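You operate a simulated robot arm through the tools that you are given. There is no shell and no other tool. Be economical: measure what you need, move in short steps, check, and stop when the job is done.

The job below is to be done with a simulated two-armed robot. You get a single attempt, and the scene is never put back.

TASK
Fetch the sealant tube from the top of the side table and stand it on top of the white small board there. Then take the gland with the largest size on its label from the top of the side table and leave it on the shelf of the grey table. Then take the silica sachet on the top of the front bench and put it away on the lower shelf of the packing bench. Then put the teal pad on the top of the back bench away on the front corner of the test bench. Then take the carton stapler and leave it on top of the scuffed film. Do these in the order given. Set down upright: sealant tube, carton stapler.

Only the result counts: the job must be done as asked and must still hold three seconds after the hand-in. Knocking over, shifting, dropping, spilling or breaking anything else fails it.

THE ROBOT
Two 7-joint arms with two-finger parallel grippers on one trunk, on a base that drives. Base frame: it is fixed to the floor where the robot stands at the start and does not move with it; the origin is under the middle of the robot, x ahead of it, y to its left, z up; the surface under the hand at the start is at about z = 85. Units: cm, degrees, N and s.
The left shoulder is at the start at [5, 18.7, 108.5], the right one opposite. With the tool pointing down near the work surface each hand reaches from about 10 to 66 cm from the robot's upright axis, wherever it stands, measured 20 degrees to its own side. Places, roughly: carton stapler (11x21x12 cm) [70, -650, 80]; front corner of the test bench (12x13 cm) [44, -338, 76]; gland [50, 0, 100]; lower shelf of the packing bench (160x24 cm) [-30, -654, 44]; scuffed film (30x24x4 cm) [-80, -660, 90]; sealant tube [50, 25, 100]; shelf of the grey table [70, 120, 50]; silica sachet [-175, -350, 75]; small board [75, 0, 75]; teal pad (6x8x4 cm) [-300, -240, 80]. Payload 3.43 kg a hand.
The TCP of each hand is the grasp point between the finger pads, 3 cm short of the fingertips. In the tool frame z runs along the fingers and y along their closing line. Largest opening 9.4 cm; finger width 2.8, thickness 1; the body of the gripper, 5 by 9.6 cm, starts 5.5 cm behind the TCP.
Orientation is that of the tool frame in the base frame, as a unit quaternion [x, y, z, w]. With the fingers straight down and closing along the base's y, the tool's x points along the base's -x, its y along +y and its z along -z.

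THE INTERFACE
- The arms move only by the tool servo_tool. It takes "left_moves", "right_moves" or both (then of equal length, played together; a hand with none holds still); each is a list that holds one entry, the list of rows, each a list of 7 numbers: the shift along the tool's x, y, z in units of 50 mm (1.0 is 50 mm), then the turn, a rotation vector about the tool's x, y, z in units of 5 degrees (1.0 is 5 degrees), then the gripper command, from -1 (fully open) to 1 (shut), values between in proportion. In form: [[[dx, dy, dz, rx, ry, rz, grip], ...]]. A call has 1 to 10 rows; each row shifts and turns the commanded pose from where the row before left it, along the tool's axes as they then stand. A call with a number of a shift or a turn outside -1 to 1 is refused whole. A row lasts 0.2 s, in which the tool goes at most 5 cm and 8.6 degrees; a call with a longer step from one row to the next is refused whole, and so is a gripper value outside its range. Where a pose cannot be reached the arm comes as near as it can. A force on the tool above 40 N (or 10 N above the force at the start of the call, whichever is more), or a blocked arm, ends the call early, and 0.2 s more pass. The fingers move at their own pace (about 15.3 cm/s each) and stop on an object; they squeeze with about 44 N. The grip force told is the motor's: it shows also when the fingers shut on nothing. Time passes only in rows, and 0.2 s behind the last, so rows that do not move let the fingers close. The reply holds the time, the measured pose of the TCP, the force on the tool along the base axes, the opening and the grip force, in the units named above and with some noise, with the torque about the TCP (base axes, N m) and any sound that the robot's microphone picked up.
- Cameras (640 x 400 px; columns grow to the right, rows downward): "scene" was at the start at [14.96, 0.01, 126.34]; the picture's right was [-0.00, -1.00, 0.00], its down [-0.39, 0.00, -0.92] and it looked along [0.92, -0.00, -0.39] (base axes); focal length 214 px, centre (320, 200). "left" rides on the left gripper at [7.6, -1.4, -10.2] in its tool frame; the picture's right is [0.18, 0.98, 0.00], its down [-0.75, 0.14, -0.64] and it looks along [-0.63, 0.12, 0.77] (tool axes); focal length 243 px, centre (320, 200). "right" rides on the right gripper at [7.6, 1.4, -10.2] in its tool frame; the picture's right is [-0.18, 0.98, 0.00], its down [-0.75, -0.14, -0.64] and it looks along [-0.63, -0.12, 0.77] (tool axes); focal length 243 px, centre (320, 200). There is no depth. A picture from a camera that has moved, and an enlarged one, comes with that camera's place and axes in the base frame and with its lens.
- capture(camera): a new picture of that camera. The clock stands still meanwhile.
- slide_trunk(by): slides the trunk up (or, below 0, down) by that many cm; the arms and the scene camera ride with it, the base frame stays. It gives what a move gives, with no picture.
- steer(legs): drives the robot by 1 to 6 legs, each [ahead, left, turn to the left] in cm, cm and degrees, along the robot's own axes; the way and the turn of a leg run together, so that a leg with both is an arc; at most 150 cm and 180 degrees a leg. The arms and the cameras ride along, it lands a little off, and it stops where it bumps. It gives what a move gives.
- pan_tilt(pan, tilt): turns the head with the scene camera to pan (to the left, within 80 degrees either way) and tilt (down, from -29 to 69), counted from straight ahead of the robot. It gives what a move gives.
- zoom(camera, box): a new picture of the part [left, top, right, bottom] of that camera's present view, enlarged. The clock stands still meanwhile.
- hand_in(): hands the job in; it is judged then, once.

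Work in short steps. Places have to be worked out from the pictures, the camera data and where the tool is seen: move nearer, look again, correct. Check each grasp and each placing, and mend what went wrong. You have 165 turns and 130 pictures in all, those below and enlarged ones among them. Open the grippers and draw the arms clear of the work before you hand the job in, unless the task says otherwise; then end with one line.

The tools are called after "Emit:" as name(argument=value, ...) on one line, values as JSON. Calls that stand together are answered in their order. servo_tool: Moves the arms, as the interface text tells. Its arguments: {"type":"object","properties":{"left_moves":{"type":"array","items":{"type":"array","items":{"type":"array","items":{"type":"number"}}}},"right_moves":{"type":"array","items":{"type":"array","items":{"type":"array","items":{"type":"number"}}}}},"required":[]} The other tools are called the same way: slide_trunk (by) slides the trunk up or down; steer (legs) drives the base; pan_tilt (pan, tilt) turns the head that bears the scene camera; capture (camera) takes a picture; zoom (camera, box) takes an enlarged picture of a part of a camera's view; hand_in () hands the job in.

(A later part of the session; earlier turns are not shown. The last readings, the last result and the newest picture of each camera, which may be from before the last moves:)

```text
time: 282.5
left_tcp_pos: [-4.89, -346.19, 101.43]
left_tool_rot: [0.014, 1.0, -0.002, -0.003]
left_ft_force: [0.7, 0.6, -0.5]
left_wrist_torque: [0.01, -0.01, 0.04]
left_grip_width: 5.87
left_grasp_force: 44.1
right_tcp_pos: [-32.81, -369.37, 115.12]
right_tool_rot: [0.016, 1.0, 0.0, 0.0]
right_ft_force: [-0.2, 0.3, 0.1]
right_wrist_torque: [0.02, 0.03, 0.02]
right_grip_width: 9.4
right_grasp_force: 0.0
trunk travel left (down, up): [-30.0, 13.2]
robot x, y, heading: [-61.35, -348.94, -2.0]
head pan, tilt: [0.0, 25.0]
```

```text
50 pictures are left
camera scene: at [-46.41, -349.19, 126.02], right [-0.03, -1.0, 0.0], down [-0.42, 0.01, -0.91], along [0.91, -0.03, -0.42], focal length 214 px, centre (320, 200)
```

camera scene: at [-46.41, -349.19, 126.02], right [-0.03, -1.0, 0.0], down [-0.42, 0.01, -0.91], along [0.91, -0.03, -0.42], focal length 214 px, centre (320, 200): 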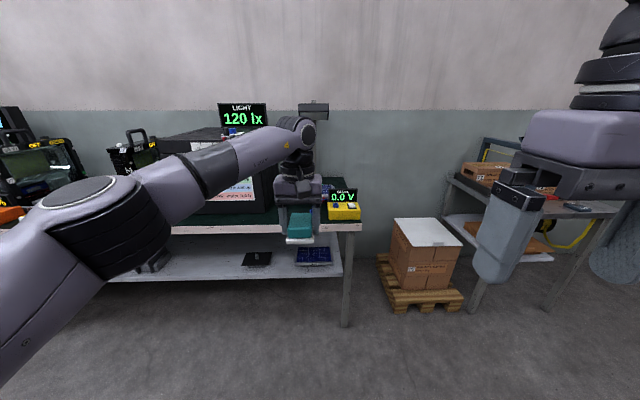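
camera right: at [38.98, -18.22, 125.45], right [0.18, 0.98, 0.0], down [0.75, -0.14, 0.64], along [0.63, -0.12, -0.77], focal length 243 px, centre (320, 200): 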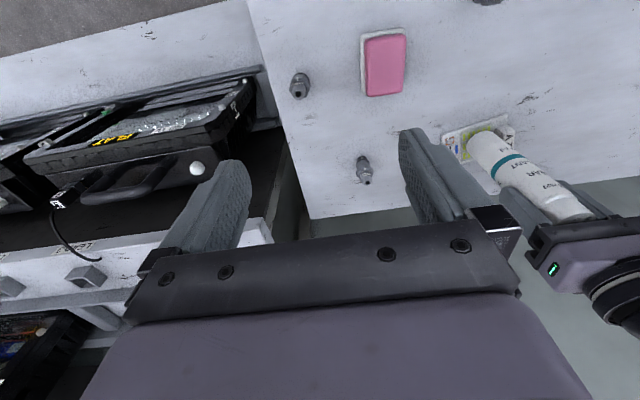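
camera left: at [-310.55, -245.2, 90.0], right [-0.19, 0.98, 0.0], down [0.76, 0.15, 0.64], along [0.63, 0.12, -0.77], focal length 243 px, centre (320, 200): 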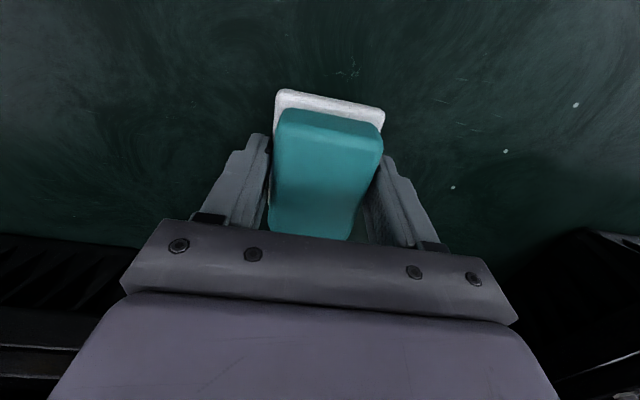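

Emit:
capture(camera="left")

Emit:
zoom(camera="scene", box=[180, 150, 380, 275])

```text
49 pictures are left
camera left: at [-12.59, -347.24, 111.83], right [-0.16, 0.99, 0.0], down [0.76, 0.12, 0.64], along [0.63, 0.1, -0.77], focal length 243 px, centre (320, 200)
```

left: 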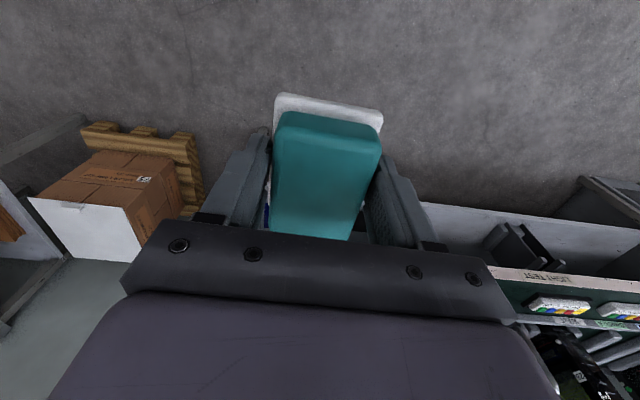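

```text
3.20 times, centred on (280, 212) of scene
camera zoom: at [-46.41, -349.19, 126.02], right [-0.03, -1.0, 0.0], down [-0.42, 0.01, -0.91], along [0.91, -0.03, -0.42], focal length 686 px, centre (448, 160)
```

zoom: 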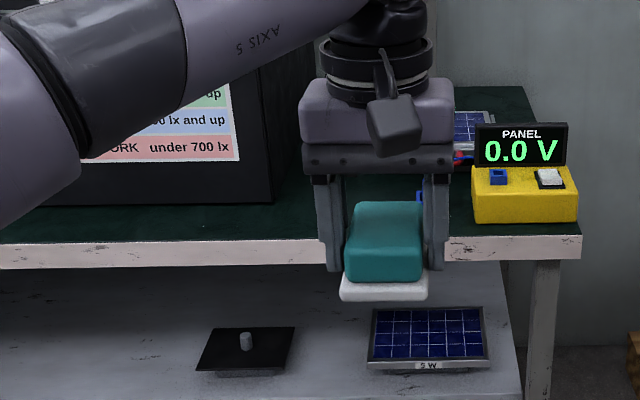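

The test bench has a tall black box left of the free corner (its front at x≈45, right side at y≈-331) and a yellow meter to the right. To keep the forearm clear of the box, I'll move the hand further to the robot's left first so that the arm points straight ahead.

Emit:
servo_tool(left_moves=[[[0, 0.7, 0, 0, 0, 0, 1], [0, 0.7, 0, 0, 0, 0, 1], [0, 0.7, 0, 0, 0, 0, 1], [0, 0.7, 0, 0, 0, 0, 1], [0, 0.7, 0, 0, 0, 0, 1]]])

Emit:
steer(legs=[[0, -12, 2]])

Emit:
capture(camera="scene")

```text
time: 283.7
left_tcp_pos: [-4.33, -328.51, 101.42]
left_tool_rot: [0.014, 1.0, -0.002, -0.002]
left_ft_force: [0.2, -0.4, -0.1]
left_wrist_torque: [0.01, -0.05, 0.02]
left_grip_width: 5.87
left_grasp_force: 44.1
right_tcp_pos: [-32.82, -369.43, 115.23]
right_tool_rot: [0.016, 1.0, 0.0, 0.0]
right_ft_force: [0.2, 0.4, -0.2]
right_wrist_torque: [0.03, -0.03, -0.04]
right_grip_width: 9.41
right_grasp_force: 0.2
trunk travel left (down, up): [-30.0, 13.2]
robot x, y, heading: [-61.69, -348.79, -1.5]
head pan, tilt: [0.0, 25.0]
```

```text
time: 285.4
left_tcp_pos: [-5.19, -338.36, 101.52]
left_tool_rot: [-0.005, 1.0, -0.002, -0.002]
left_ft_force: [-0.6, 1.1, -0.2]
left_wrist_torque: [-0.01, -0.02, -0.02]
left_grip_width: 5.88
left_grasp_force: 44.0
right_tcp_pos: [-32.2, -380.05, 115.19]
right_tool_rot: [-0.001, 1.0, 0.001, -0.001]
right_ft_force: [0.0, -0.2, -0.3]
right_wrist_torque: [0.04, 0.03, -0.01]
right_grip_width: 9.43
right_grasp_force: 0.0
trunk travel left (down, up): [-30.0, 13.2]
robot x, y, heading: [-61.47, -360.3, 0.5]
head pan, tilt: [0.0, 25.0]
```

```text
47 pictures are left
camera scene: at [-46.56, -360.38, 126.03], right [0.0, -1.0, 0.0], down [-0.42, 0.0, -0.91], along [0.91, 0.0, -0.42], focal length 214 px, centre (320, 200)
```

scene: 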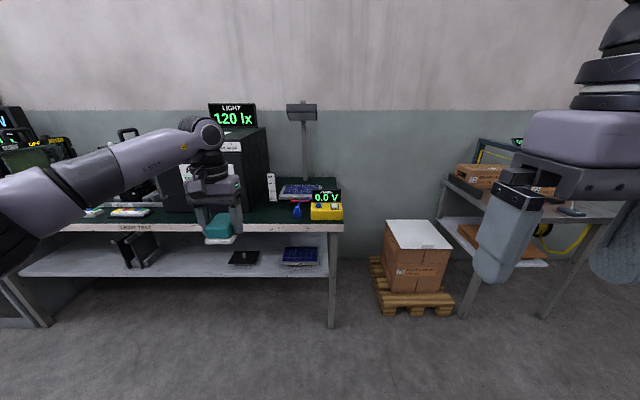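

Emit:
zoom(camera="scene", box=[160, 130, 360, 255])

```text
3.20 times, centred on (260, 192) of scene
camera zoom: at [-46.56, -360.38, 126.03], right [0.0, -1.0, 0.0], down [-0.42, 0.0, -0.91], along [0.91, 0.0, -0.42], focal length 686 px, centre (512, 224)
```

zoom: 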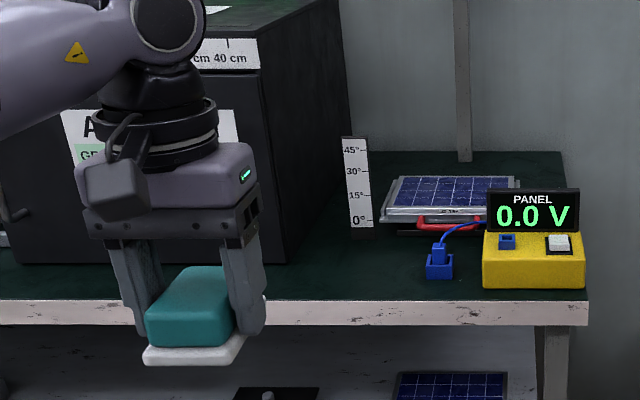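

The free spot around [44, -338] sits between the black box (y>-325) and the blue plug (y<-346). I'll drive ahead 48 cm and look.

Emit:
steer(legs=[[48, 0, 0]])

Emit:
pan_tilt(pan=20, tilt=40)

Emit:
capture(camera="scene")

Emit:
capture(camera="left")

```text
time: 288.3
left_tcp_pos: [42.84, -338.46, 101.51]
left_tool_rot: [-0.002, 1.0, -0.002, -0.002]
left_ft_force: [-0.3, 0.2, -0.6]
left_wrist_torque: [0.0, 0.02, -0.01]
left_grip_width: 5.87
left_grasp_force: 44.4
right_tcp_pos: [15.57, -380.2, 115.08]
right_tool_rot: [0.002, 1.0, 0.001, 0.0]
right_ft_force: [0.1, 0.3, -0.8]
right_wrist_torque: [0.0, 0.01, 0.01]
right_grip_width: 9.39
right_grasp_force: 0.0
trunk travel left (down, up): [-30.0, 13.2]
robot x, y, heading: [-13.75, -360.82, -0.2]
head pan, tilt: [0.0, 25.0]
```

```text
time: 289.1
left_tcp_pos: [42.81, -338.54, 101.54]
left_tool_rot: [-0.001, 1.0, -0.002, -0.003]
left_ft_force: [-0.8, 0.5, -0.6]
left_wrist_torque: [-0.03, -0.01, 0.02]
left_grip_width: 5.89
left_grasp_force: 44.2
right_tcp_pos: [15.42, -380.1, 115.08]
right_tool_rot: [0.001, 1.0, 0.001, -0.001]
right_ft_force: [0.1, -0.1, -1.0]
right_wrist_torque: [0.0, 0.02, -0.03]
right_grip_width: 9.37
right_grasp_force: 0.0
trunk travel left (down, up): [-30.0, 13.2]
robot x, y, heading: [-13.35, -360.2, -0.1]
head pan, tilt: [20.0, 40.0]
```

```text
45 pictures are left
camera scene: at [0.1, -357.45, 123.7], right [0.34, -0.94, 0.0], down [-0.6, -0.22, -0.77], along [0.72, 0.26, -0.64], focal length 214 px, centre (320, 200)
```

scene: 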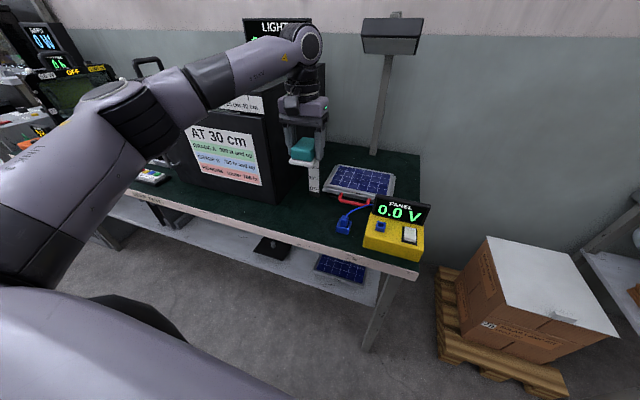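

```text
44 pictures are left
camera left: at [35.07, -339.8, 111.83], right [-0.19, 0.98, 0.0], down [0.76, 0.15, 0.64], along [0.63, 0.12, -0.77], focal length 243 px, centre (320, 200)
```

left: 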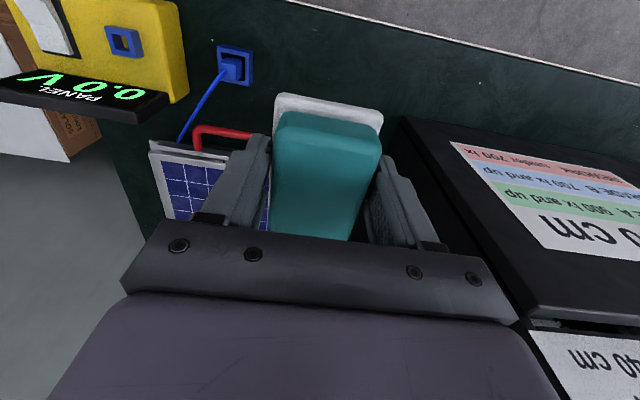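

Everything is clear around the spot. I'll lower the pad to just above the bench.

Emit:
servo_tool(left_moves=[[[-0.16, 0, 0.6, 0, 0, 0, 1], [0, 0, 0.8, 0, 0, 0, 1], [0, 0, 0.8, 0, 0, 0, 1], [0, 0, 0.8, 0, 0, 0, 1], [0, 0, 0.8, 0, 0, 0, 1], [0, 0, 0.2, 0, 0, 0, 1]]])

Emit:
capture(camera="scene")

```text
time: 290.5
left_tcp_pos: [43.56, -338.63, 81.34]
left_tool_rot: [-0.001, 1.0, -0.002, -0.002]
left_ft_force: [0.0, -0.2, -1.2]
left_wrist_torque: [0.04, 0.02, 0.0]
left_grip_width: 5.88
left_grasp_force: 44.3
right_tcp_pos: [15.51, -380.08, 115.13]
right_tool_rot: [0.001, 1.0, 0.001, 0.0]
right_ft_force: [0.0, -0.4, -0.1]
right_wrist_torque: [0.03, 0.0, 0.0]
right_grip_width: 9.39
right_grasp_force: 0.0
trunk travel left (down, up): [-30.0, 13.2]
robot x, y, heading: [-13.37, -360.78, -0.1]
head pan, tilt: [20.0, 40.0]
```

```text
43 pictures are left
camera scene: at [0.1, -357.45, 123.7], right [0.34, -0.94, 0.0], down [-0.6, -0.22, -0.77], along [0.72, 0.26, -0.64], focal length 214 px, centre (320, 200)
```

scene: 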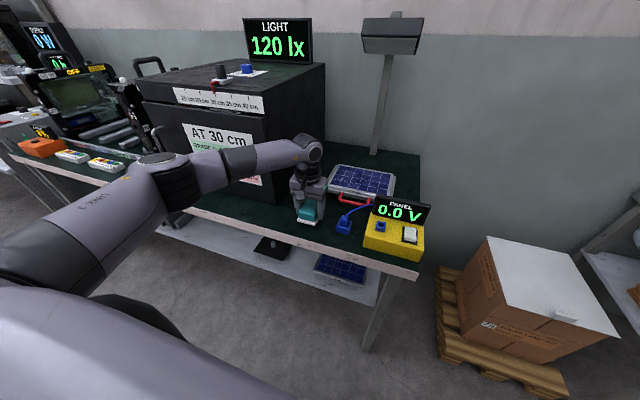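

Lower to contact.

Emit:
servo_tool(left_moves=[[[0, 0, 0.14, 0, 0, 0, 1], [0, 0, 0.1, 0, 0, 0, 1], [0, 0, 0.06, 0, 0, 0, 1], [0, 0, 0, 0, 0, 0, 1]]])

```text
time: 291.5
left_tcp_pos: [43.48, -338.56, 80.02]
left_tool_rot: [-0.002, 1.0, -0.002, -0.001]
left_ft_force: [-0.5, 0.6, -0.4]
left_wrist_torque: [0.01, 0.01, -0.01]
left_grip_width: 5.88
left_grasp_force: 44.0
right_tcp_pos: [15.65, -380.14, 115.08]
right_tool_rot: [0.001, 1.0, 0.001, 0.0]
right_ft_force: [0.7, 0.4, -0.4]
right_wrist_torque: [0.01, 0.01, 0.01]
right_grip_width: 9.4
right_grasp_force: 0.2
trunk travel left (down, up): [-30.0, 13.2]
robot x, y, heading: [-13.84, -360.42, -0.2]
head pan, tilt: [20.0, 40.0]
```

Emit:
servo_tool(left_moves=[[[0, 0, 0.05, 0, 0, 0, 1], [0, 0, 0.04, 0, 0, 0, 1], [0, 0, 0, 0, 0, 0, 1]]])

```text
time: 292.3
left_tcp_pos: [43.44, -338.57, 79.54]
left_tool_rot: [-0.002, 1.0, -0.002, -0.001]
left_ft_force: [-0.3, 0.7, 6.5]
left_wrist_torque: [0.24, 0.06, 0.0]
left_grip_width: 5.89
left_grasp_force: 44.1
right_tcp_pos: [15.56, -380.14, 115.14]
right_tool_rot: [0.001, 1.0, 0.002, -0.001]
right_ft_force: [-0.2, 0.5, -0.2]
right_wrist_torque: [0.01, -0.03, -0.02]
right_grip_width: 9.39
right_grasp_force: 0.1
trunk travel left (down, up): [-30.0, 13.2]
robot x, y, heading: [-13.72, -360.31, -0.2]
head pan, tilt: [20.0, 40.0]
```

Contact. Release and rise.

Emit:
servo_tool(left_moves=[[[0, 0, 0, 0, 0, 0, -0.5], [0, 0, 0, 0, 0, 0, -0.7], [0, 0, -0.4, 0, 0, 0, -0.7], [0, 0, -0.8, 0, 0, 0, -0.7], [0, 0, -0.8, 0, 0, 0, -0.7], [0, 0, -0.8, 0, 0, 0, -0.7], [0, 0, -0.8, 0, 0, 0, -0.7], [0, 0, -0.8, 0, 0, 0, -0.7]]])

Emit:
capture(camera="scene")

```text
time: 294.1
left_tcp_pos: [43.6, -338.81, 101.53]
left_tool_rot: [-0.002, 1.0, -0.003, -0.002]
left_ft_force: [-0.4, -0.3, -0.3]
left_wrist_torque: [-0.06, 0.0, 0.0]
left_grip_width: 8.01
left_grasp_force: 0.2
right_tcp_pos: [15.56, -380.16, 115.12]
right_tool_rot: [0.001, 1.0, 0.001, 0.0]
right_ft_force: [-0.1, -0.2, -0.2]
right_wrist_torque: [0.03, -0.03, 0.02]
right_grip_width: 9.39
right_grasp_force: 0.1
trunk travel left (down, up): [-30.0, 13.2]
robot x, y, heading: [-13.65, -360.31, -0.1]
head pan, tilt: [20.0, 40.0]
```

```text
42 pictures are left
camera scene: at [0.07, -357.47, 123.7], right [0.34, -0.94, 0.0], down [-0.6, -0.22, -0.77], along [0.72, 0.26, -0.64], focal length 214 px, centre (320, 200)
```

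scene: 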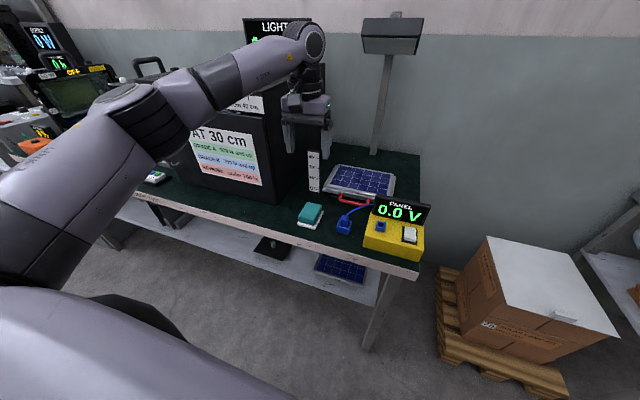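

The pad is placed. Now the stapler: I'll back off, turn to face -y and approach the left part of the packing bench.

Emit:
steer(legs=[[-55, 0, 0], [0, 0, -90], [130, 0, 0], [40, 30, 0]])

Emit:
pan_tilt(pan=15, tilt=20)

Emit:
capture(camera="scene")

```text
time: 309.9
left_tcp_pos: [-10.16, -583.04, 101.58]
left_tool_rot: [0.694, 0.72, 0.001, -0.003]
left_ft_force: [0.5, -0.4, 0.5]
left_wrist_torque: [0.0, 0.02, 0.02]
left_grip_width: 8.01
left_grasp_force: 0.0
right_tcp_pos: [-52.49, -556.43, 115.06]
right_tool_rot: [0.697, 0.717, 0.001, 0.001]
right_ft_force: [0.1, -0.2, -0.3]
right_wrist_torque: [-0.01, -0.03, 0.0]
right_grip_width: 9.42
right_grasp_force: 0.0
trunk travel left (down, up): [-30.0, 13.2]
robot x, y, heading: [-33.4, -526.99, -88.1]
head pan, tilt: [20.0, 40.0]
```

```text
time: 310.7
left_tcp_pos: [-10.11, -583.1, 101.64]
left_tool_rot: [0.693, 0.721, 0.001, -0.003]
left_ft_force: [0.3, 0.6, 0.5]
left_wrist_torque: [-0.01, 0.0, -0.01]
left_grip_width: 8.0
left_grasp_force: 0.1
right_tcp_pos: [-52.46, -556.39, 115.14]
right_tool_rot: [0.697, 0.718, 0.001, 0.001]
right_ft_force: [0.1, -0.1, -0.2]
right_wrist_torque: [-0.03, 0.02, 0.01]
right_grip_width: 9.41
right_grasp_force: 0.1
trunk travel left (down, up): [-30.0, 13.2]
robot x, y, heading: [-33.97, -526.5, -88.4]
head pan, tilt: [15.0, 20.0]
```

```text
41 pictures are left
camera scene: at [-30.94, -541.38, 126.83], right [-0.96, -0.29, 0.0], down [-0.1, 0.33, -0.94], along [0.27, -0.9, -0.34], focal length 214 px, centre (320, 200)
```

scene: 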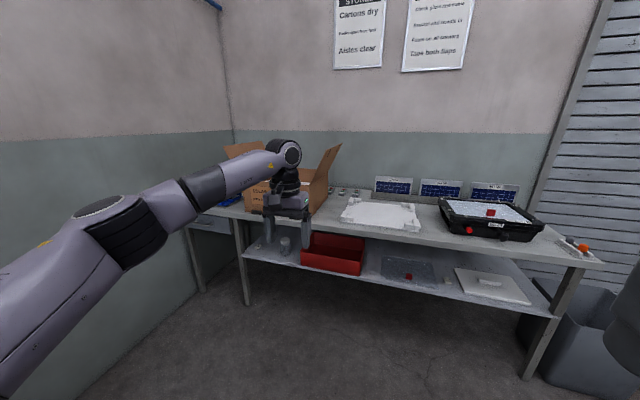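

Emit:
zoom(camera="scene", box=[425, 185, 555, 255])

Emit:
zoom(camera="scene", box=[360, 240, 540, 320])

```text
4.92 times, centred on (490, 220) of scene
camera zoom: at [-30.94, -541.38, 126.83], right [-0.96, -0.29, 0.0], down [-0.1, 0.33, -0.94], along [0.27, -0.9, -0.34], focal length 1056 px, centre (-517, 102)
```

zoom: 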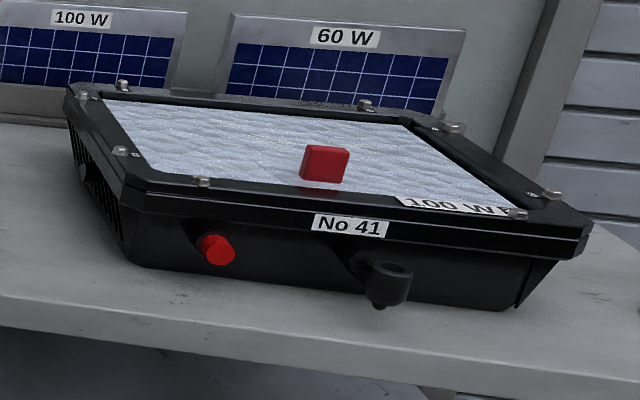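

```text
3.56 times, centred on (450, 280) of scene
camera zoom: at [-30.94, -541.38, 126.83], right [-0.96, -0.29, 0.0], down [-0.1, 0.33, -0.94], along [0.27, -0.9, -0.34], focal length 763 px, centre (-142, -84)
```

zoom: 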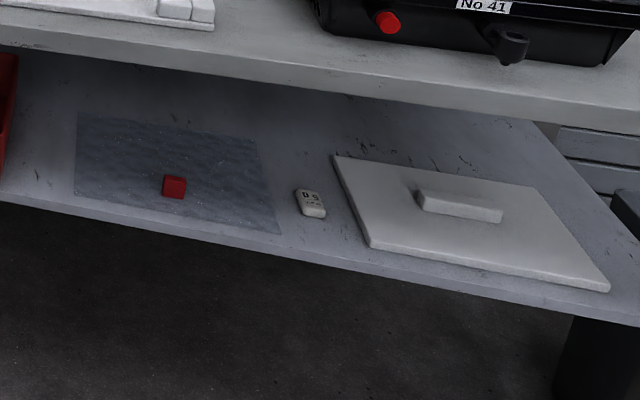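

The scuffed film covers the top of the No 41 tray: x≈-94…-65, y≈-668…-645, z≈87, with a red cube at its front centre (≈[-79.5, -648.7]). There is room for the stapler behind the cube with its long side along x. Now I'll go and look at the stapler.

Emit:
steer(legs=[[20, 65, -1.5]])

Emit:
pan_tilt(pan=10, tilt=30)

Emit:
capture(camera="scene")

```text
time: 316.9
left_tcp_pos: [55.74, -601.72, 101.41]
left_tool_rot: [0.699, 0.716, 0.001, -0.003]
left_ft_force: [0.4, 0.4, 0.2]
left_wrist_torque: [-0.01, 0.0, -0.02]
left_grip_width: 7.99
left_grasp_force: 0.1
right_tcp_pos: [13.69, -574.62, 115.15]
right_tool_rot: [0.7, 0.714, 0.0, 0.0]
right_ft_force: [0.2, 0.8, 0.7]
right_wrist_torque: [0.03, 0.03, -0.01]
right_grip_width: 9.41
right_grasp_force: 0.0
trunk travel left (down, up): [-30.0, 13.2]
robot x, y, heading: [33.28, -544.63, -88.8]
head pan, tilt: [15.0, 20.0]
```

```text
time: 317.6
left_tcp_pos: [55.67, -601.79, 101.51]
left_tool_rot: [0.698, 0.716, 0.001, -0.003]
left_ft_force: [-0.8, 0.4, 0.2]
left_wrist_torque: [0.0, 0.0, -0.02]
left_grip_width: 7.94
left_grasp_force: 0.0
right_tcp_pos: [13.67, -574.66, 115.06]
right_tool_rot: [0.7, 0.714, 0.0, 0.0]
right_ft_force: [0.2, -0.1, -1.1]
right_wrist_torque: [0.02, -0.04, 0.01]
right_grip_width: 9.4
right_grasp_force: 0.1
trunk travel left (down, up): [-30.0, 13.2]
robot x, y, heading: [32.63, -544.91, -88.7]
head pan, tilt: [10.0, 30.0]
```

```text
38 pictures are left
camera scene: at [34.52, -559.74, 125.24], right [-0.98, -0.19, 0.0], down [-0.1, 0.49, -0.87], along [0.17, -0.85, -0.5], focal length 214 px, centre (320, 200)
```

scene: 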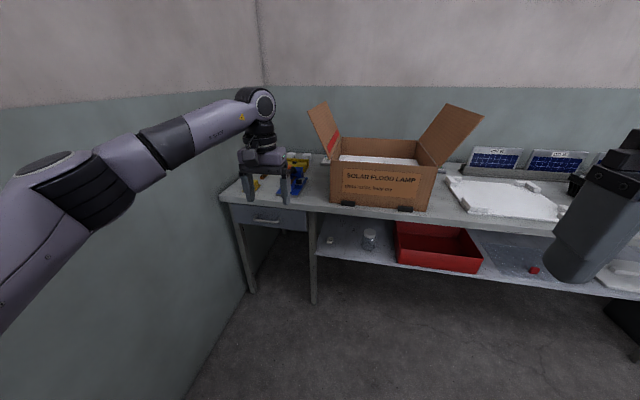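

Emit:
capture(camera="left")

Emit:
zoom(camera="scene", box=[215, 130, 345, 220])

```text
37 pictures are left
camera left: at [54.0, -594.15, 111.92], right [0.98, 0.21, 0.0], down [0.16, -0.75, 0.64], along [0.13, -0.62, -0.77], focal length 243 px, centre (320, 200)
```

left: 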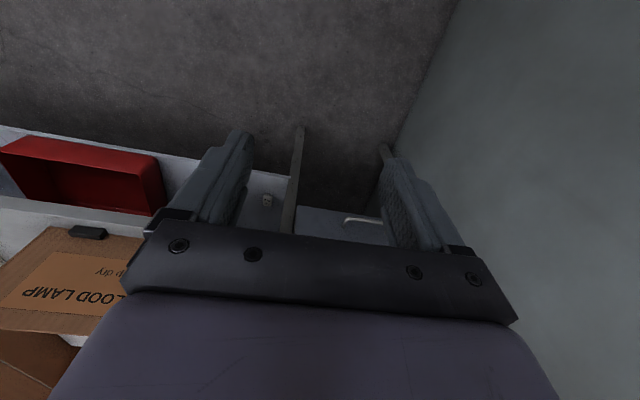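

```text
4.44 times, centred on (280, 175) of scene
camera zoom: at [34.52, -559.74, 125.24], right [-0.98, -0.19, 0.0], down [-0.1, 0.49, -0.87], along [0.17, -0.85, -0.5], focal length 953 px, centre (498, 311)
```

zoom: 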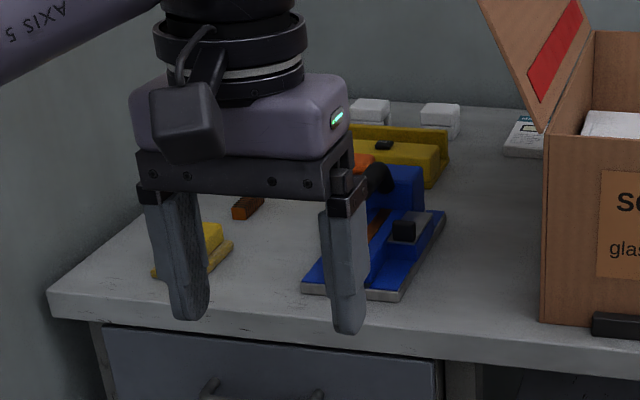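

The stapler is at about [67, -655] with its long axis roughly along y, right next to the open carton (left wall at x≈46, flap leaning out). I'll move closer carefully and look again.

Emit:
steer(legs=[[22, 8, -1]])

Emit:
pan_tilt(pan=10, tilt=35)

Emit:
capture(camera="left")

Emit:
capture(camera="scene")

```text
time: 319.4
left_tcp_pos: [63.27, -623.5, 101.44]
left_tool_rot: [0.703, 0.711, 0.0, -0.003]
left_ft_force: [-0.3, 0.2, 0.3]
left_wrist_torque: [0.04, 0.0, -0.01]
left_grip_width: 7.97
left_grasp_force: 0.1
right_tcp_pos: [21.65, -595.71, 115.02]
right_tool_rot: [0.706, 0.708, 0.0, 0.0]
right_ft_force: [-0.2, -0.6, 0.7]
right_wrist_torque: [0.01, -0.03, 0.0]
right_grip_width: 9.39
right_grasp_force: 0.0
trunk travel left (down, up): [-30.0, 13.2]
robot x, y, heading: [41.03, -566.59, -89.8]
head pan, tilt: [10.0, 30.0]
```

```text
time: 320.0
left_tcp_pos: [63.23, -623.52, 101.51]
left_tool_rot: [0.703, 0.711, 0.0, -0.003]
left_ft_force: [-0.2, 0.6, 0.1]
left_wrist_torque: [0.02, 0.04, 0.02]
left_grip_width: 8.02
left_grasp_force: 0.1
right_tcp_pos: [21.57, -595.83, 115.07]
right_tool_rot: [0.706, 0.709, 0.0, 0.001]
right_ft_force: [-0.8, -0.6, -0.7]
right_wrist_torque: [0.05, -0.01, -0.01]
right_grip_width: 9.41
right_grasp_force: 0.0
trunk travel left (down, up): [-30.0, 13.2]
robot x, y, heading: [41.16, -566.56, -90.0]
head pan, tilt: [10.0, 35.0]
```

```text
35 pictures are left
camera left: at [61.63, -615.87, 111.93], right [0.98, 0.19, 0.0], down [0.15, -0.76, 0.64], along [0.12, -0.63, -0.77], focal length 243 px, centre (320, 200)
```

left: 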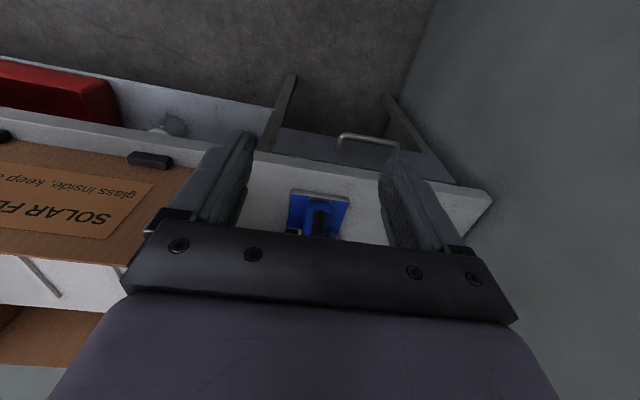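

```text
34 pictures are left
camera scene: at [42.63, -580.93, 124.45], right [-0.98, -0.18, 0.0], down [-0.1, 0.56, -0.82], along [0.15, -0.81, -0.57], focal length 214 px, centre (320, 200)
```

scene: 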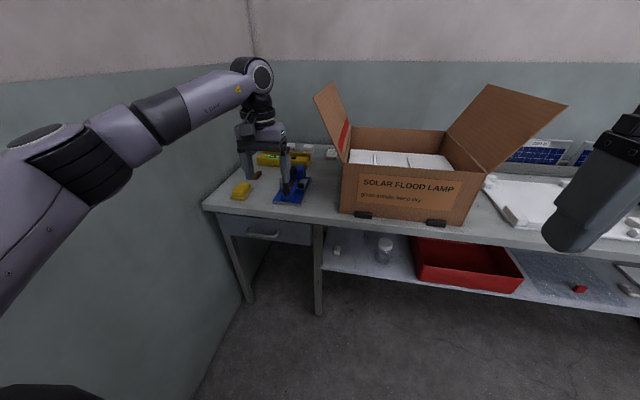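

Emit:
zoom(camera="scene", box=[220, 80, 370, 220])

```text
2.86 times, centred on (295, 150) of scene
camera zoom: at [42.63, -580.93, 124.45], right [-0.98, -0.18, 0.0], down [-0.1, 0.56, -0.82], along [0.15, -0.81, -0.57], focal length 613 px, centre (391, 343)
```

zoom: 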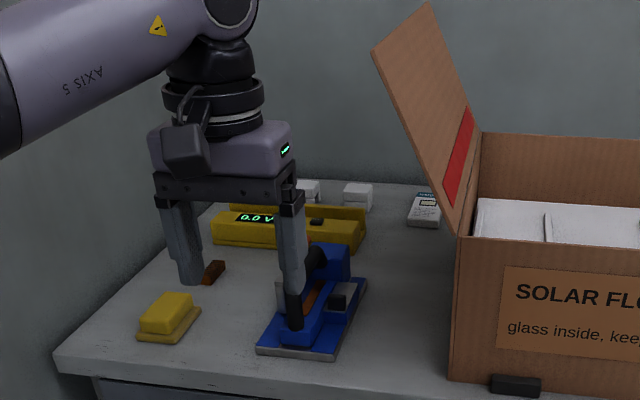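

The flap is steep (tip at x≈55, z≈114), so a hand at x≈67 clears it by about 6 cm. I'll drive ahead 27 cm and 3 cm left.

Emit:
steer(legs=[[27, 3.2, 0]])

Emit:
capture(camera="left")

Emit:
pan_tilt(pan=25, tilt=40)

Emit:
capture(camera="scene")

```text
time: 322.0
left_tcp_pos: [66.92, -651.25, 101.54]
left_tool_rot: [0.703, 0.711, 0.0, -0.002]
left_ft_force: [0.6, -0.9, -0.8]
left_wrist_torque: [0.02, -0.04, -0.01]
left_grip_width: 7.98
left_grasp_force: 0.1
right_tcp_pos: [25.15, -623.64, 115.12]
right_tool_rot: [0.704, 0.71, 0.001, 0.0]
right_ft_force: [0.1, 0.3, -0.8]
right_wrist_torque: [0.02, -0.01, -0.03]
right_grip_width: 9.4
right_grasp_force: 0.1
trunk travel left (down, up): [-30.0, 13.2]
robot x, y, heading: [44.34, -594.05, -89.4]
head pan, tilt: [10.0, 35.0]
```

```text
32 pictures are left
camera left: at [65.26, -643.58, 111.91], right [0.98, 0.2, 0.0], down [0.15, -0.75, 0.64], along [0.12, -0.63, -0.77], focal length 243 px, centre (320, 200)
```

left: 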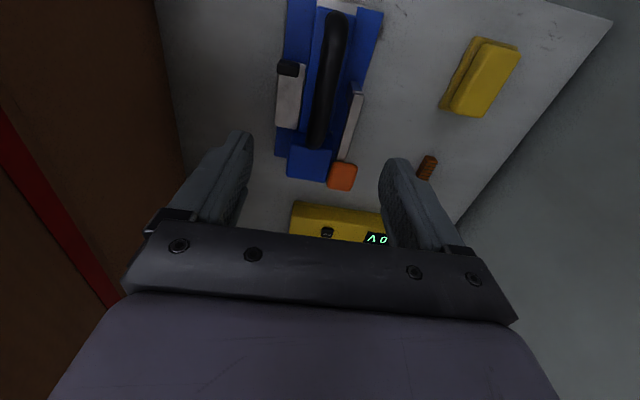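

```text
time: 322.8
left_tcp_pos: [66.96, -651.27, 101.57]
left_tool_rot: [0.702, 0.712, -0.001, -0.002]
left_ft_force: [-0.7, -0.4, -1.0]
left_wrist_torque: [0.0, -0.03, -0.02]
left_grip_width: 8.0
left_grasp_force: 0.0
right_tcp_pos: [25.14, -623.58, 115.21]
right_tool_rot: [0.705, 0.709, 0.001, 0.0]
right_ft_force: [0.9, 0.1, 0.1]
right_wrist_torque: [0.0, 0.04, 0.01]
right_grip_width: 9.38
right_grasp_force: 0.1
trunk travel left (down, up): [-30.0, 13.2]
robot x, y, heading: [44.4, -594.15, -89.5]
head pan, tilt: [25.0, 40.0]
```

```text
31 pictures are left
camera scene: at [48.16, -607.71, 123.7], right [-0.9, -0.43, 0.0], down [-0.28, 0.58, -0.77], along [0.33, -0.69, -0.64], focal length 214 px, centre (320, 200)
```

scene: 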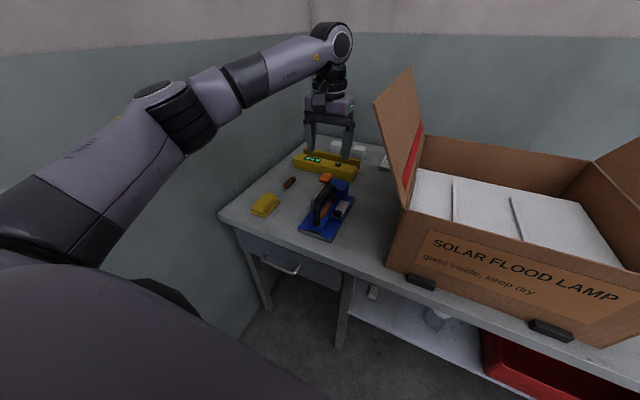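

Emit:
zoom(camera="scene", box=[285, 160, 375, 250])

```text
4.44 times, centred on (330, 205) of scene
camera zoom: at [48.16, -607.71, 123.7], right [-0.9, -0.43, 0.0], down [-0.28, 0.58, -0.77], along [0.33, -0.69, -0.64], focal length 953 px, centre (276, 178)
```

zoom: 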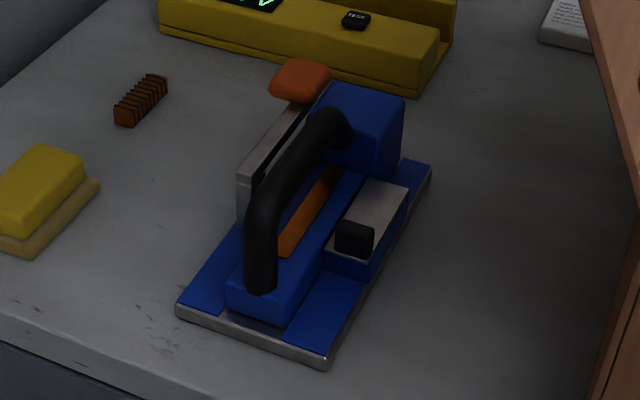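

The handle bar runs along y at x≈67, from y≈-645 to -655, at z≈85.4–87.6. I'll pre-close to about 4 cm and descend to z≈92 to verify the straddle.

Emit:
servo_tool(left_moves=[[[0, 0, 0, 0, 0, 0, 0.15], [0, 0, 0.6, 0, 0, 0, 0.15], [0, 0, 0.6, 0, 0, 0, 0.15], [0, 0, 0.6, 0, 0, 0, 0.15]]])

Emit:
capture(camera="left")

Emit:
zoom(camera="scene", box=[285, 130, 375, 250])

```text
time: 323.8
left_tcp_pos: [66.92, -651.23, 92.46]
left_tool_rot: [0.703, 0.712, 0.001, -0.004]
left_ft_force: [-0.4, 1.0, 0.5]
left_wrist_torque: [0.0, 0.0, 0.0]
left_grip_width: 3.99
left_grasp_force: 0.1
right_tcp_pos: [25.09, -623.42, 115.08]
right_tool_rot: [0.704, 0.71, 0.0, 0.0]
right_ft_force: [0.3, 0.4, -0.4]
right_wrist_torque: [-0.01, -0.01, -0.01]
right_grip_width: 9.38
right_grasp_force: 0.0
trunk travel left (down, up): [-30.0, 13.2]
robot x, y, heading: [44.64, -594.07, -89.3]
head pan, tilt: [25.0, 40.0]
```

```text
29 pictures are left
camera left: at [65.29, -643.53, 102.9], right [0.98, 0.2, 0.0], down [0.15, -0.75, 0.64], along [0.12, -0.63, -0.77], focal length 243 px, centre (320, 200)
```

left: 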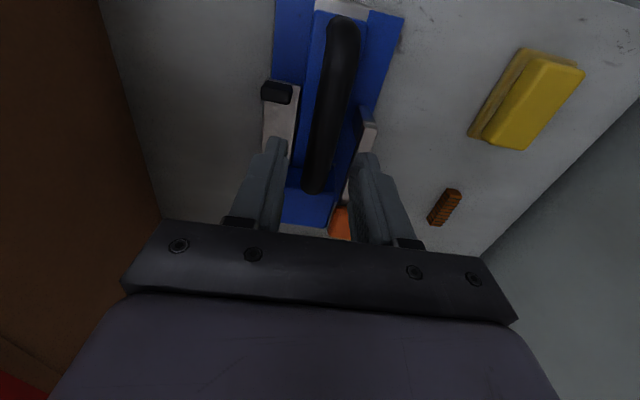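

```text
3.33 times, centred on (330, 190) of scene
camera zoom: at [48.17, -607.72, 123.7], right [-0.9, -0.43, 0.0], down [-0.28, 0.58, -0.77], along [0.33, -0.69, -0.64], focal length 715 px, centre (287, 233)
```

zoom: 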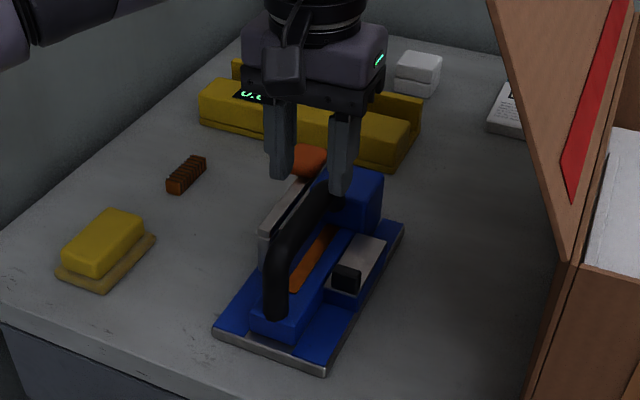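

The bar is centred between the fingers. I'll narrow to about 3.4 cm, descend to z≈88 and grip.

Emit:
servo_tool(left_moves=[[[0, 0, 0, 0, 0, 0, 0.3], [0, 0, 0.45, 0, 0, 0, 0.3], [0, 0, 0.42, 0, 0, 0, 0.3], [0, 0, 0, 0, 0, 0, 1], [0, 0, 0, 0, 0, 0, 1], [0, 0, 0, 0, 0, 0, 1]]])

Emit:
zoom(camera="scene", box=[285, 130, 375, 250])

```text
time: 325.2
left_tcp_pos: [67.05, -651.19, 88.35]
left_tool_rot: [0.702, 0.712, 0.001, -0.002]
left_ft_force: [7.1, -0.2, 8.5]
left_wrist_torque: [0.76, -0.31, -0.19]
left_grip_width: 2.17
left_grasp_force: 43.5
right_tcp_pos: [25.21, -623.66, 115.13]
right_tool_rot: [0.704, 0.71, 0.0, 0.0]
right_ft_force: [-0.8, -0.2, -0.6]
right_wrist_torque: [0.01, 0.0, 0.0]
right_grip_width: 9.38
right_grasp_force: 0.0
trunk travel left (down, up): [-30.0, 13.2]
robot x, y, heading: [44.21, -593.92, -89.2]
head pan, tilt: [25.0, 40.0]
```

```text
3.33 times, centred on (330, 190) of scene
camera zoom: at [48.2, -607.64, 123.71], right [-0.9, -0.43, 0.0], down [-0.28, 0.58, -0.77], along [0.33, -0.69, -0.64], focal length 715 px, centre (287, 233)
```

zoom: 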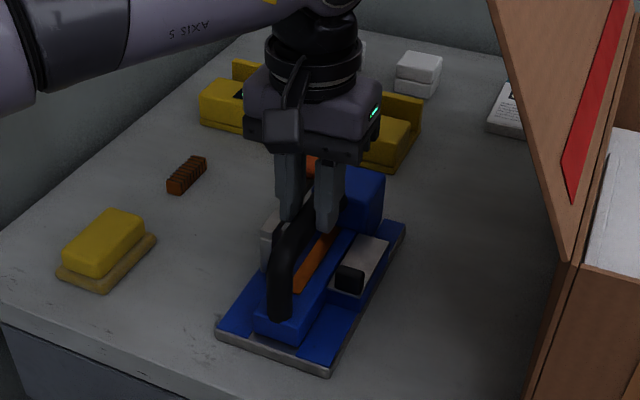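

Gripped (2.17 cm bar). I'll lift slightly and check weight and tilt.

Emit:
servo_tool(left_moves=[[[0, 0, 0, 0, 0, 0, 1], [0, 0, -0.2, 0, 0, 0, 1], [0, 0, -0.3, 0, 0, 0, 1], [0, 0, -0.3, 0, 0, 0, 1], [0, 0, 0, 0, 0, 0, 1]]])

Emit:
zoom(camera="scene", box=[285, 110, 375, 230])

```text
time: 326.4
left_tcp_pos: [66.87, -651.23, 92.13]
left_tool_rot: [0.702, 0.712, 0.001, -0.004]
left_ft_force: [-0.7, -0.4, -11.5]
left_wrist_torque: [0.39, -0.02, 0.02]
left_grip_width: 2.14
left_grasp_force: 43.8
right_tcp_pos: [25.23, -623.66, 115.09]
right_tool_rot: [0.705, 0.71, 0.001, -0.001]
right_ft_force: [0.7, 0.2, 0.3]
right_wrist_torque: [-0.01, -0.02, -0.02]
right_grip_width: 9.39
right_grasp_force: 0.1
trunk travel left (down, up): [-30.0, 13.2]
robot x, y, heading: [44.52, -594.19, -89.4]
head pan, tilt: [25.0, 40.0]
```

```text
3.33 times, centred on (330, 170) of scene
camera zoom: at [48.21, -607.81, 123.67], right [-0.9, -0.43, 0.0], down [-0.28, 0.58, -0.77], along [0.33, -0.69, -0.64], focal length 715 px, centre (287, 300)
```

zoom: 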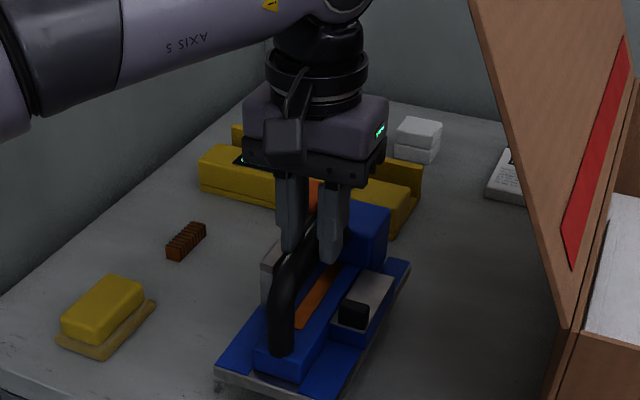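

Held level (1.2 kg). I'll lift another 12 cm and back the robot out.

Emit:
servo_tool(left_moves=[[[0, 0, -0.5, 0, 0, 0, 1], [0, 0, -0.6, 0, 0, 0, 1], [0, 0, -0.6, 0, 0, 0, 1], [0, 0, -0.6, 0, 0, 0, 1], [0, 0, -0.3, 0, 0, 0, 1]]])

Emit:
steer(legs=[[-55, 0, 0]])

Emit:
steer(legs=[[0, -130, 0]])

Emit:
pan_tilt(pan=0, tilt=25)

Emit:
capture(camera="scene")

```text
time: 327.6
left_tcp_pos: [66.89, -651.35, 105.2]
left_tool_rot: [0.702, 0.712, 0.0, -0.004]
left_ft_force: [-1.1, 0.7, -12.1]
left_wrist_torque: [0.43, 0.04, 0.04]
left_grip_width: 2.17
left_grasp_force: 44.1
right_tcp_pos: [25.21, -623.64, 115.14]
right_tool_rot: [0.705, 0.71, 0.001, 0.0]
right_ft_force: [-0.4, 0.2, 0.8]
right_wrist_torque: [-0.02, -0.01, 0.0]
right_grip_width: 9.37
right_grasp_force: 0.0
trunk travel left (down, up): [-30.0, 13.2]
robot x, y, heading: [44.6, -594.43, -89.3]
head pan, tilt: [25.0, 40.0]
```

```text
time: 330.7
left_tcp_pos: [66.49, -596.08, 105.39]
left_tool_rot: [0.7, 0.715, 0.0, -0.004]
left_ft_force: [0.8, 0.5, -11.5]
left_wrist_torque: [0.41, 0.02, -0.01]
left_grip_width: 2.15
left_grasp_force: 44.7
right_tcp_pos: [24.62, -568.74, 115.15]
right_tool_rot: [0.702, 0.712, 0.0, -0.001]
right_ft_force: [-0.3, 0.5, 0.2]
right_wrist_torque: [0.0, 0.02, 0.01]
right_grip_width: 9.39
right_grasp_force: 0.1
trunk travel left (down, up): [-30.0, 13.2]
robot x, y, heading: [43.64, -539.57, -89.0]
head pan, tilt: [25.0, 40.0]
```

```text
time: 342.2
left_tcp_pos: [-62.41, -597.81, 105.3]
left_tool_rot: [0.702, 0.712, 0.001, -0.003]
left_ft_force: [0.2, 0.4, -11.4]
left_wrist_torque: [0.42, 0.0, -0.02]
left_grip_width: 2.17
left_grasp_force: 43.9
right_tcp_pos: [-104.05, -570.21, 115.12]
right_tool_rot: [0.704, 0.71, 0.001, -0.001]
right_ft_force: [-0.7, 0.5, 0.0]
right_wrist_torque: [0.03, -0.01, -0.01]
right_grip_width: 9.43
right_grasp_force: 0.1
trunk travel left (down, up): [-30.0, 13.2]
robot x, y, heading: [-84.5, -541.29, -89.6]
head pan, tilt: [25.0, 40.0]
```

```text
time: 343.1
left_tcp_pos: [-62.48, -597.9, 105.2]
left_tool_rot: [0.702, 0.712, 0.0, -0.004]
left_ft_force: [-0.4, -0.3, -10.0]
left_wrist_torque: [0.44, 0.05, 0.04]
left_grip_width: 2.15
left_grasp_force: 43.7
right_tcp_pos: [-104.13, -570.35, 115.08]
right_tool_rot: [0.705, 0.709, 0.001, -0.001]
right_ft_force: [0.5, -0.3, -0.2]
right_wrist_torque: [-0.01, -0.03, -0.01]
right_grip_width: 9.41
right_grasp_force: 0.0
trunk travel left (down, up): [-30.0, 13.2]
robot x, y, heading: [-84.76, -540.88, -89.5]
head pan, tilt: [0.0, 25.0]
```

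```text
25 pictures are left
camera scene: at [-84.66, -555.97, 126.0], right [-1.0, -0.01, 0.0], down [0.0, 0.42, -0.91], along [0.01, -0.91, -0.42], focal length 214 px, centre (320, 200)
```

scene: 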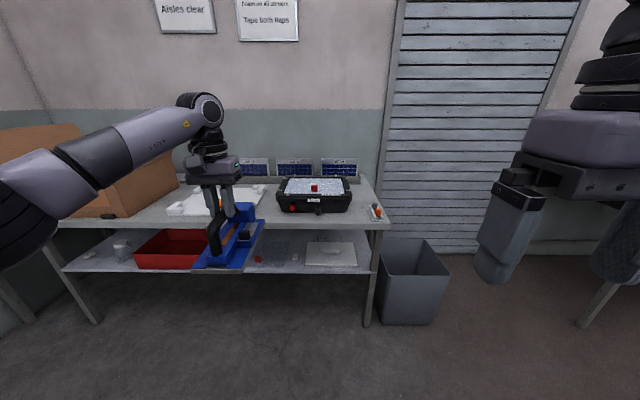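

I'll zoom on the tray to measure the film and cube precisely.

Emit:
zoom(camera="scene", box=[270, 165, 360, 225])

```text
6.67 times, centred on (315, 195) of scene
camera zoom: at [-84.66, -555.97, 126.0], right [-1.0, -0.01, 0.0], down [0.0, 0.42, -0.91], along [0.01, -0.91, -0.42], focal length 1430 px, centre (353, 233)
```

zoom: 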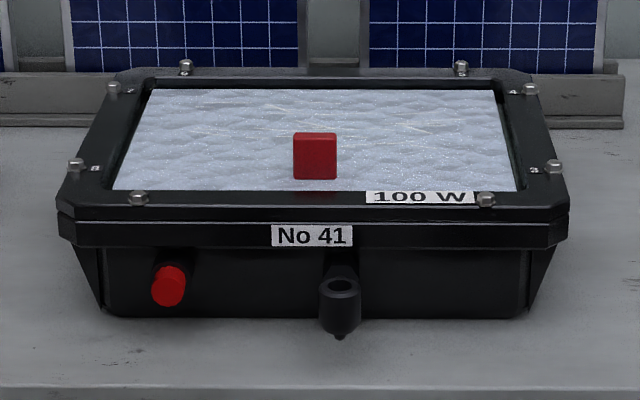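

The film top is at z≈85–86, with the cube about 2 cm behind its front edge and roughly 17 cm free behind it. I'll roll the hand +90° here in free space so the stapler lies along x, and raise the trunk for reach.

Emit:
servo_tool(left_moves=[[[0, 0, 0, 0, 0, 1, 1], [0, 0, 0, 0, 0, 1, 1], [0, 0, 0, 0, 0, 1, 1], [0, 0, 0, 0, 0, 1, 1], [0, 0, 0, 0, 0, 1, 1], [0, 0, 0, 0, 0, 1, 1], [0, 0, 0, 0, 0, 1, 1], [0, 0, 0, 0, 0, 1, 1], [0, 0, 0, 0, 0, 1, 1], [0, 0, 0, 0, 0, 1, 1]]])

Emit:
servo_tool(left_moves=[[[0, 0, 0, 0, 0, 1, 1], [0, 0, 0, 0, 0, 1, 1], [0, 0, 0, 0, 0, 1, 1], [0, 0, 0, 0, 0, 1, 1], [0, 0, 0, 0, 0, 1, 1], [0, 0, 0, 0, 0, 1, 1], [0, 0, 0, 0, 0, 1, 1], [0, 0, 0, 0, 0, 1, 1]]])

Emit:
slide_trunk(by=8)

Emit:
capture(camera="scene")

```text
time: 345.3
left_tcp_pos: [-61.21, -594.98, 103.88]
left_tool_rot: [0.86, 0.51, -0.001, -0.003]
left_ft_force: [-0.3, -0.6, -11.2]
left_wrist_torque: [0.37, -0.14, -0.01]
left_grip_width: 2.16
left_grasp_force: 44.0
left hand out of reach, approached as far as the arm can: row 6, 7, 8, 9, 10
right_tcp_pos: [-104.16, -570.22, 115.03]
right_tool_rot: [0.705, 0.709, 0.001, 0.0]
right_ft_force: [0.9, 0.7, -0.3]
right_wrist_torque: [-0.02, -0.01, -0.01]
right_grip_width: 9.4
right_grasp_force: 0.0
trunk travel left (down, up): [-30.0, 13.2]
robot x, y, heading: [-84.48, -540.7, -89.6]
head pan, tilt: [0.0, 25.0]
```

```text
time: 347.1
left_tcp_pos: [-60.91, -593.09, 103.29]
left_tool_rot: [0.879, 0.476, -0.001, -0.005]
left_ft_force: [-0.1, -0.5, -11.6]
left_wrist_torque: [0.36, -0.19, -0.01]
left_grip_width: 2.16
left_grasp_force: 44.3
left hand out of reach, approached as far as the arm can: row 1, 2, 3, 4, 5, 6, 7, 8
right_tcp_pos: [-104.23, -570.25, 115.09]
right_tool_rot: [0.705, 0.709, 0.001, 0.0]
right_ft_force: [0.2, 0.4, -1.0]
right_wrist_torque: [0.0, 0.01, -0.02]
right_grip_width: 9.39
right_grasp_force: 0.0
trunk travel left (down, up): [-30.0, 13.2]
robot x, y, heading: [-84.74, -540.89, -89.5]
head pan, tilt: [0.0, 25.0]
```

```text
time: 348.3
left_tcp_pos: [-60.9, -593.05, 111.43]
left_tool_rot: [0.879, 0.477, -0.003, -0.004]
left_ft_force: [0.3, -0.1, -11.6]
left_wrist_torque: [0.34, -0.2, 0.0]
left_grip_width: 2.17
left_grasp_force: 43.6
right_tcp_pos: [-104.2, -570.24, 122.99]
right_tool_rot: [0.705, 0.709, 0.001, -0.001]
right_ft_force: [-0.5, -0.6, -0.5]
right_wrist_torque: [-0.01, 0.01, 0.02]
right_grip_width: 9.42
right_grasp_force: 0.1
trunk travel left (down, up): [-38.0, 5.2]
robot x, y, heading: [-84.65, -541.0, -89.5]
head pan, tilt: [0.0, 25.0]
```

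```text
23 pictures are left
camera scene: at [-84.66, -555.99, 134.0], right [-1.0, -0.01, 0.0], down [0.0, 0.42, -0.91], along [0.01, -0.91, -0.42], focal length 214 px, centre (320, 200)
```

scene: 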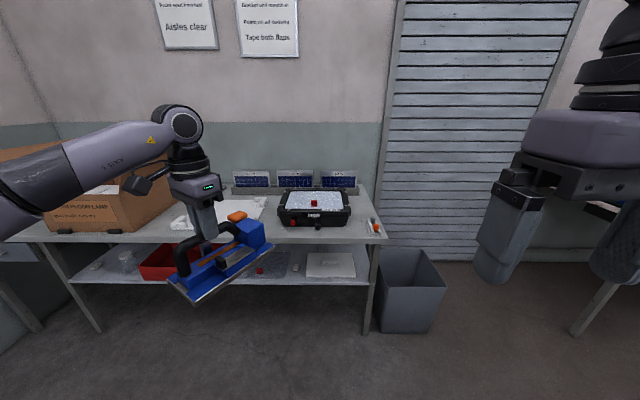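

Clockwise roll is limited to about 34° in this pose. I'll try the other direction (counter-clockwise) to reach closing along y.

Emit:
servo_tool(left_moves=[[[0, 0, 0, 0, 0, -1, 1], [0, 0, 0, 0, 0, -1, 1], [0, 0, 0, 0, 0, -1, 1], [0, 0, 0, 0, 0, -1, 1], [0, 0, 0, 0, 0, -1, 1], [0, 0, 0, 0, 0, -1, 1], [0, 0, 0, 0, 0, -1, 1], [0, 0, 0, 0, 0, -1, 1], [0, 0, 0, 0, 0, -1, 1], [0, 0, 0, 0, 0, -1, 1]]])

Emit:
servo_tool(left_moves=[[[0, 0, 0, 0, 0, -1, 1], [0, 0, 0, 0, 0, -1, 1], [0, 0, 0, 0, 0, -1, 1], [0, 0, 0, 0, 0, -1, 1], [0, 0, 0, 0, 0, -1, 1], [0, 0, 0, 0, 0, -1, 1], [0, 0, 0, 0, 0, -1, 1], [0, 0, 0, 0, 0, -1, 1], [0, 0, 0, 0, 0, -1, 1], [0, 0, 0, 0, 0, -1, 1]]])

Emit:
servo_tool(left_moves=[[[0, 0, 0, 0, 0, -1, 1], [0, 0, 0, 0, 0, -1, 1], [0, 0, 0, 0, 0, -1, 1], [0, 0, 0, 0, 0, -1, 1], [0, 0, 0, 0, 0, -0.6, 1]]])

```text
time: 350.5
left_tcp_pos: [-60.9, -592.91, 111.39]
left_tool_rot: [0.593, 0.805, 0.001, -0.006]
left_ft_force: [-0.1, -1.2, -10.5]
left_wrist_torque: [0.35, 0.18, -0.02]
left_grip_width: 2.14
left_grasp_force: 44.0
right_tcp_pos: [-104.05, -570.22, 123.17]
right_tool_rot: [0.705, 0.709, 0.0, 0.0]
right_ft_force: [-0.2, 0.5, 0.3]
right_wrist_torque: [0.02, 0.0, 0.0]
right_grip_width: 9.38
right_grasp_force: 0.1
trunk travel left (down, up): [-38.0, 5.2]
robot x, y, heading: [-84.9, -540.92, -89.4]
head pan, tilt: [0.0, 25.0]
```

```text
time: 352.7
left_tcp_pos: [-60.85, -593.12, 111.49]
left_tool_rot: [0.198, 0.98, 0.003, -0.004]
left_ft_force: [0.5, 0.8, -10.1]
left_wrist_torque: [0.16, 0.41, -0.03]
left_grip_width: 2.15
left_grasp_force: 44.2
right_tcp_pos: [-104.11, -570.18, 123.12]
right_tool_rot: [0.705, 0.709, 0.001, -0.001]
right_ft_force: [1.1, 0.1, -0.2]
right_wrist_torque: [0.0, -0.01, 0.01]
right_grip_width: 9.39
right_grasp_force: 0.0
trunk travel left (down, up): [-38.0, 5.2]
robot x, y, heading: [-84.62, -541.01, -89.2]
head pan, tilt: [0.0, 25.0]
```

```text
time: 353.9
left_tcp_pos: [-60.82, -593.05, 111.41]
left_tool_rot: [0.0, 1.0, 0.002, -0.005]
left_ft_force: [0.3, -0.5, -11.0]
left_wrist_torque: [-0.01, 0.41, -0.02]
left_grip_width: 2.15
left_grasp_force: 44.3
right_tcp_pos: [-104.02, -570.26, 123.05]
right_tool_rot: [0.704, 0.71, 0.001, -0.001]
right_ft_force: [0.0, 0.3, -0.4]
right_wrist_torque: [0.02, -0.01, 0.02]
right_grip_width: 9.39
right_grasp_force: 0.0
trunk travel left (down, up): [-38.0, 5.2]
robot x, y, heading: [-84.33, -541.17, -89.5]
head pan, tilt: [0.0, 25.0]
```

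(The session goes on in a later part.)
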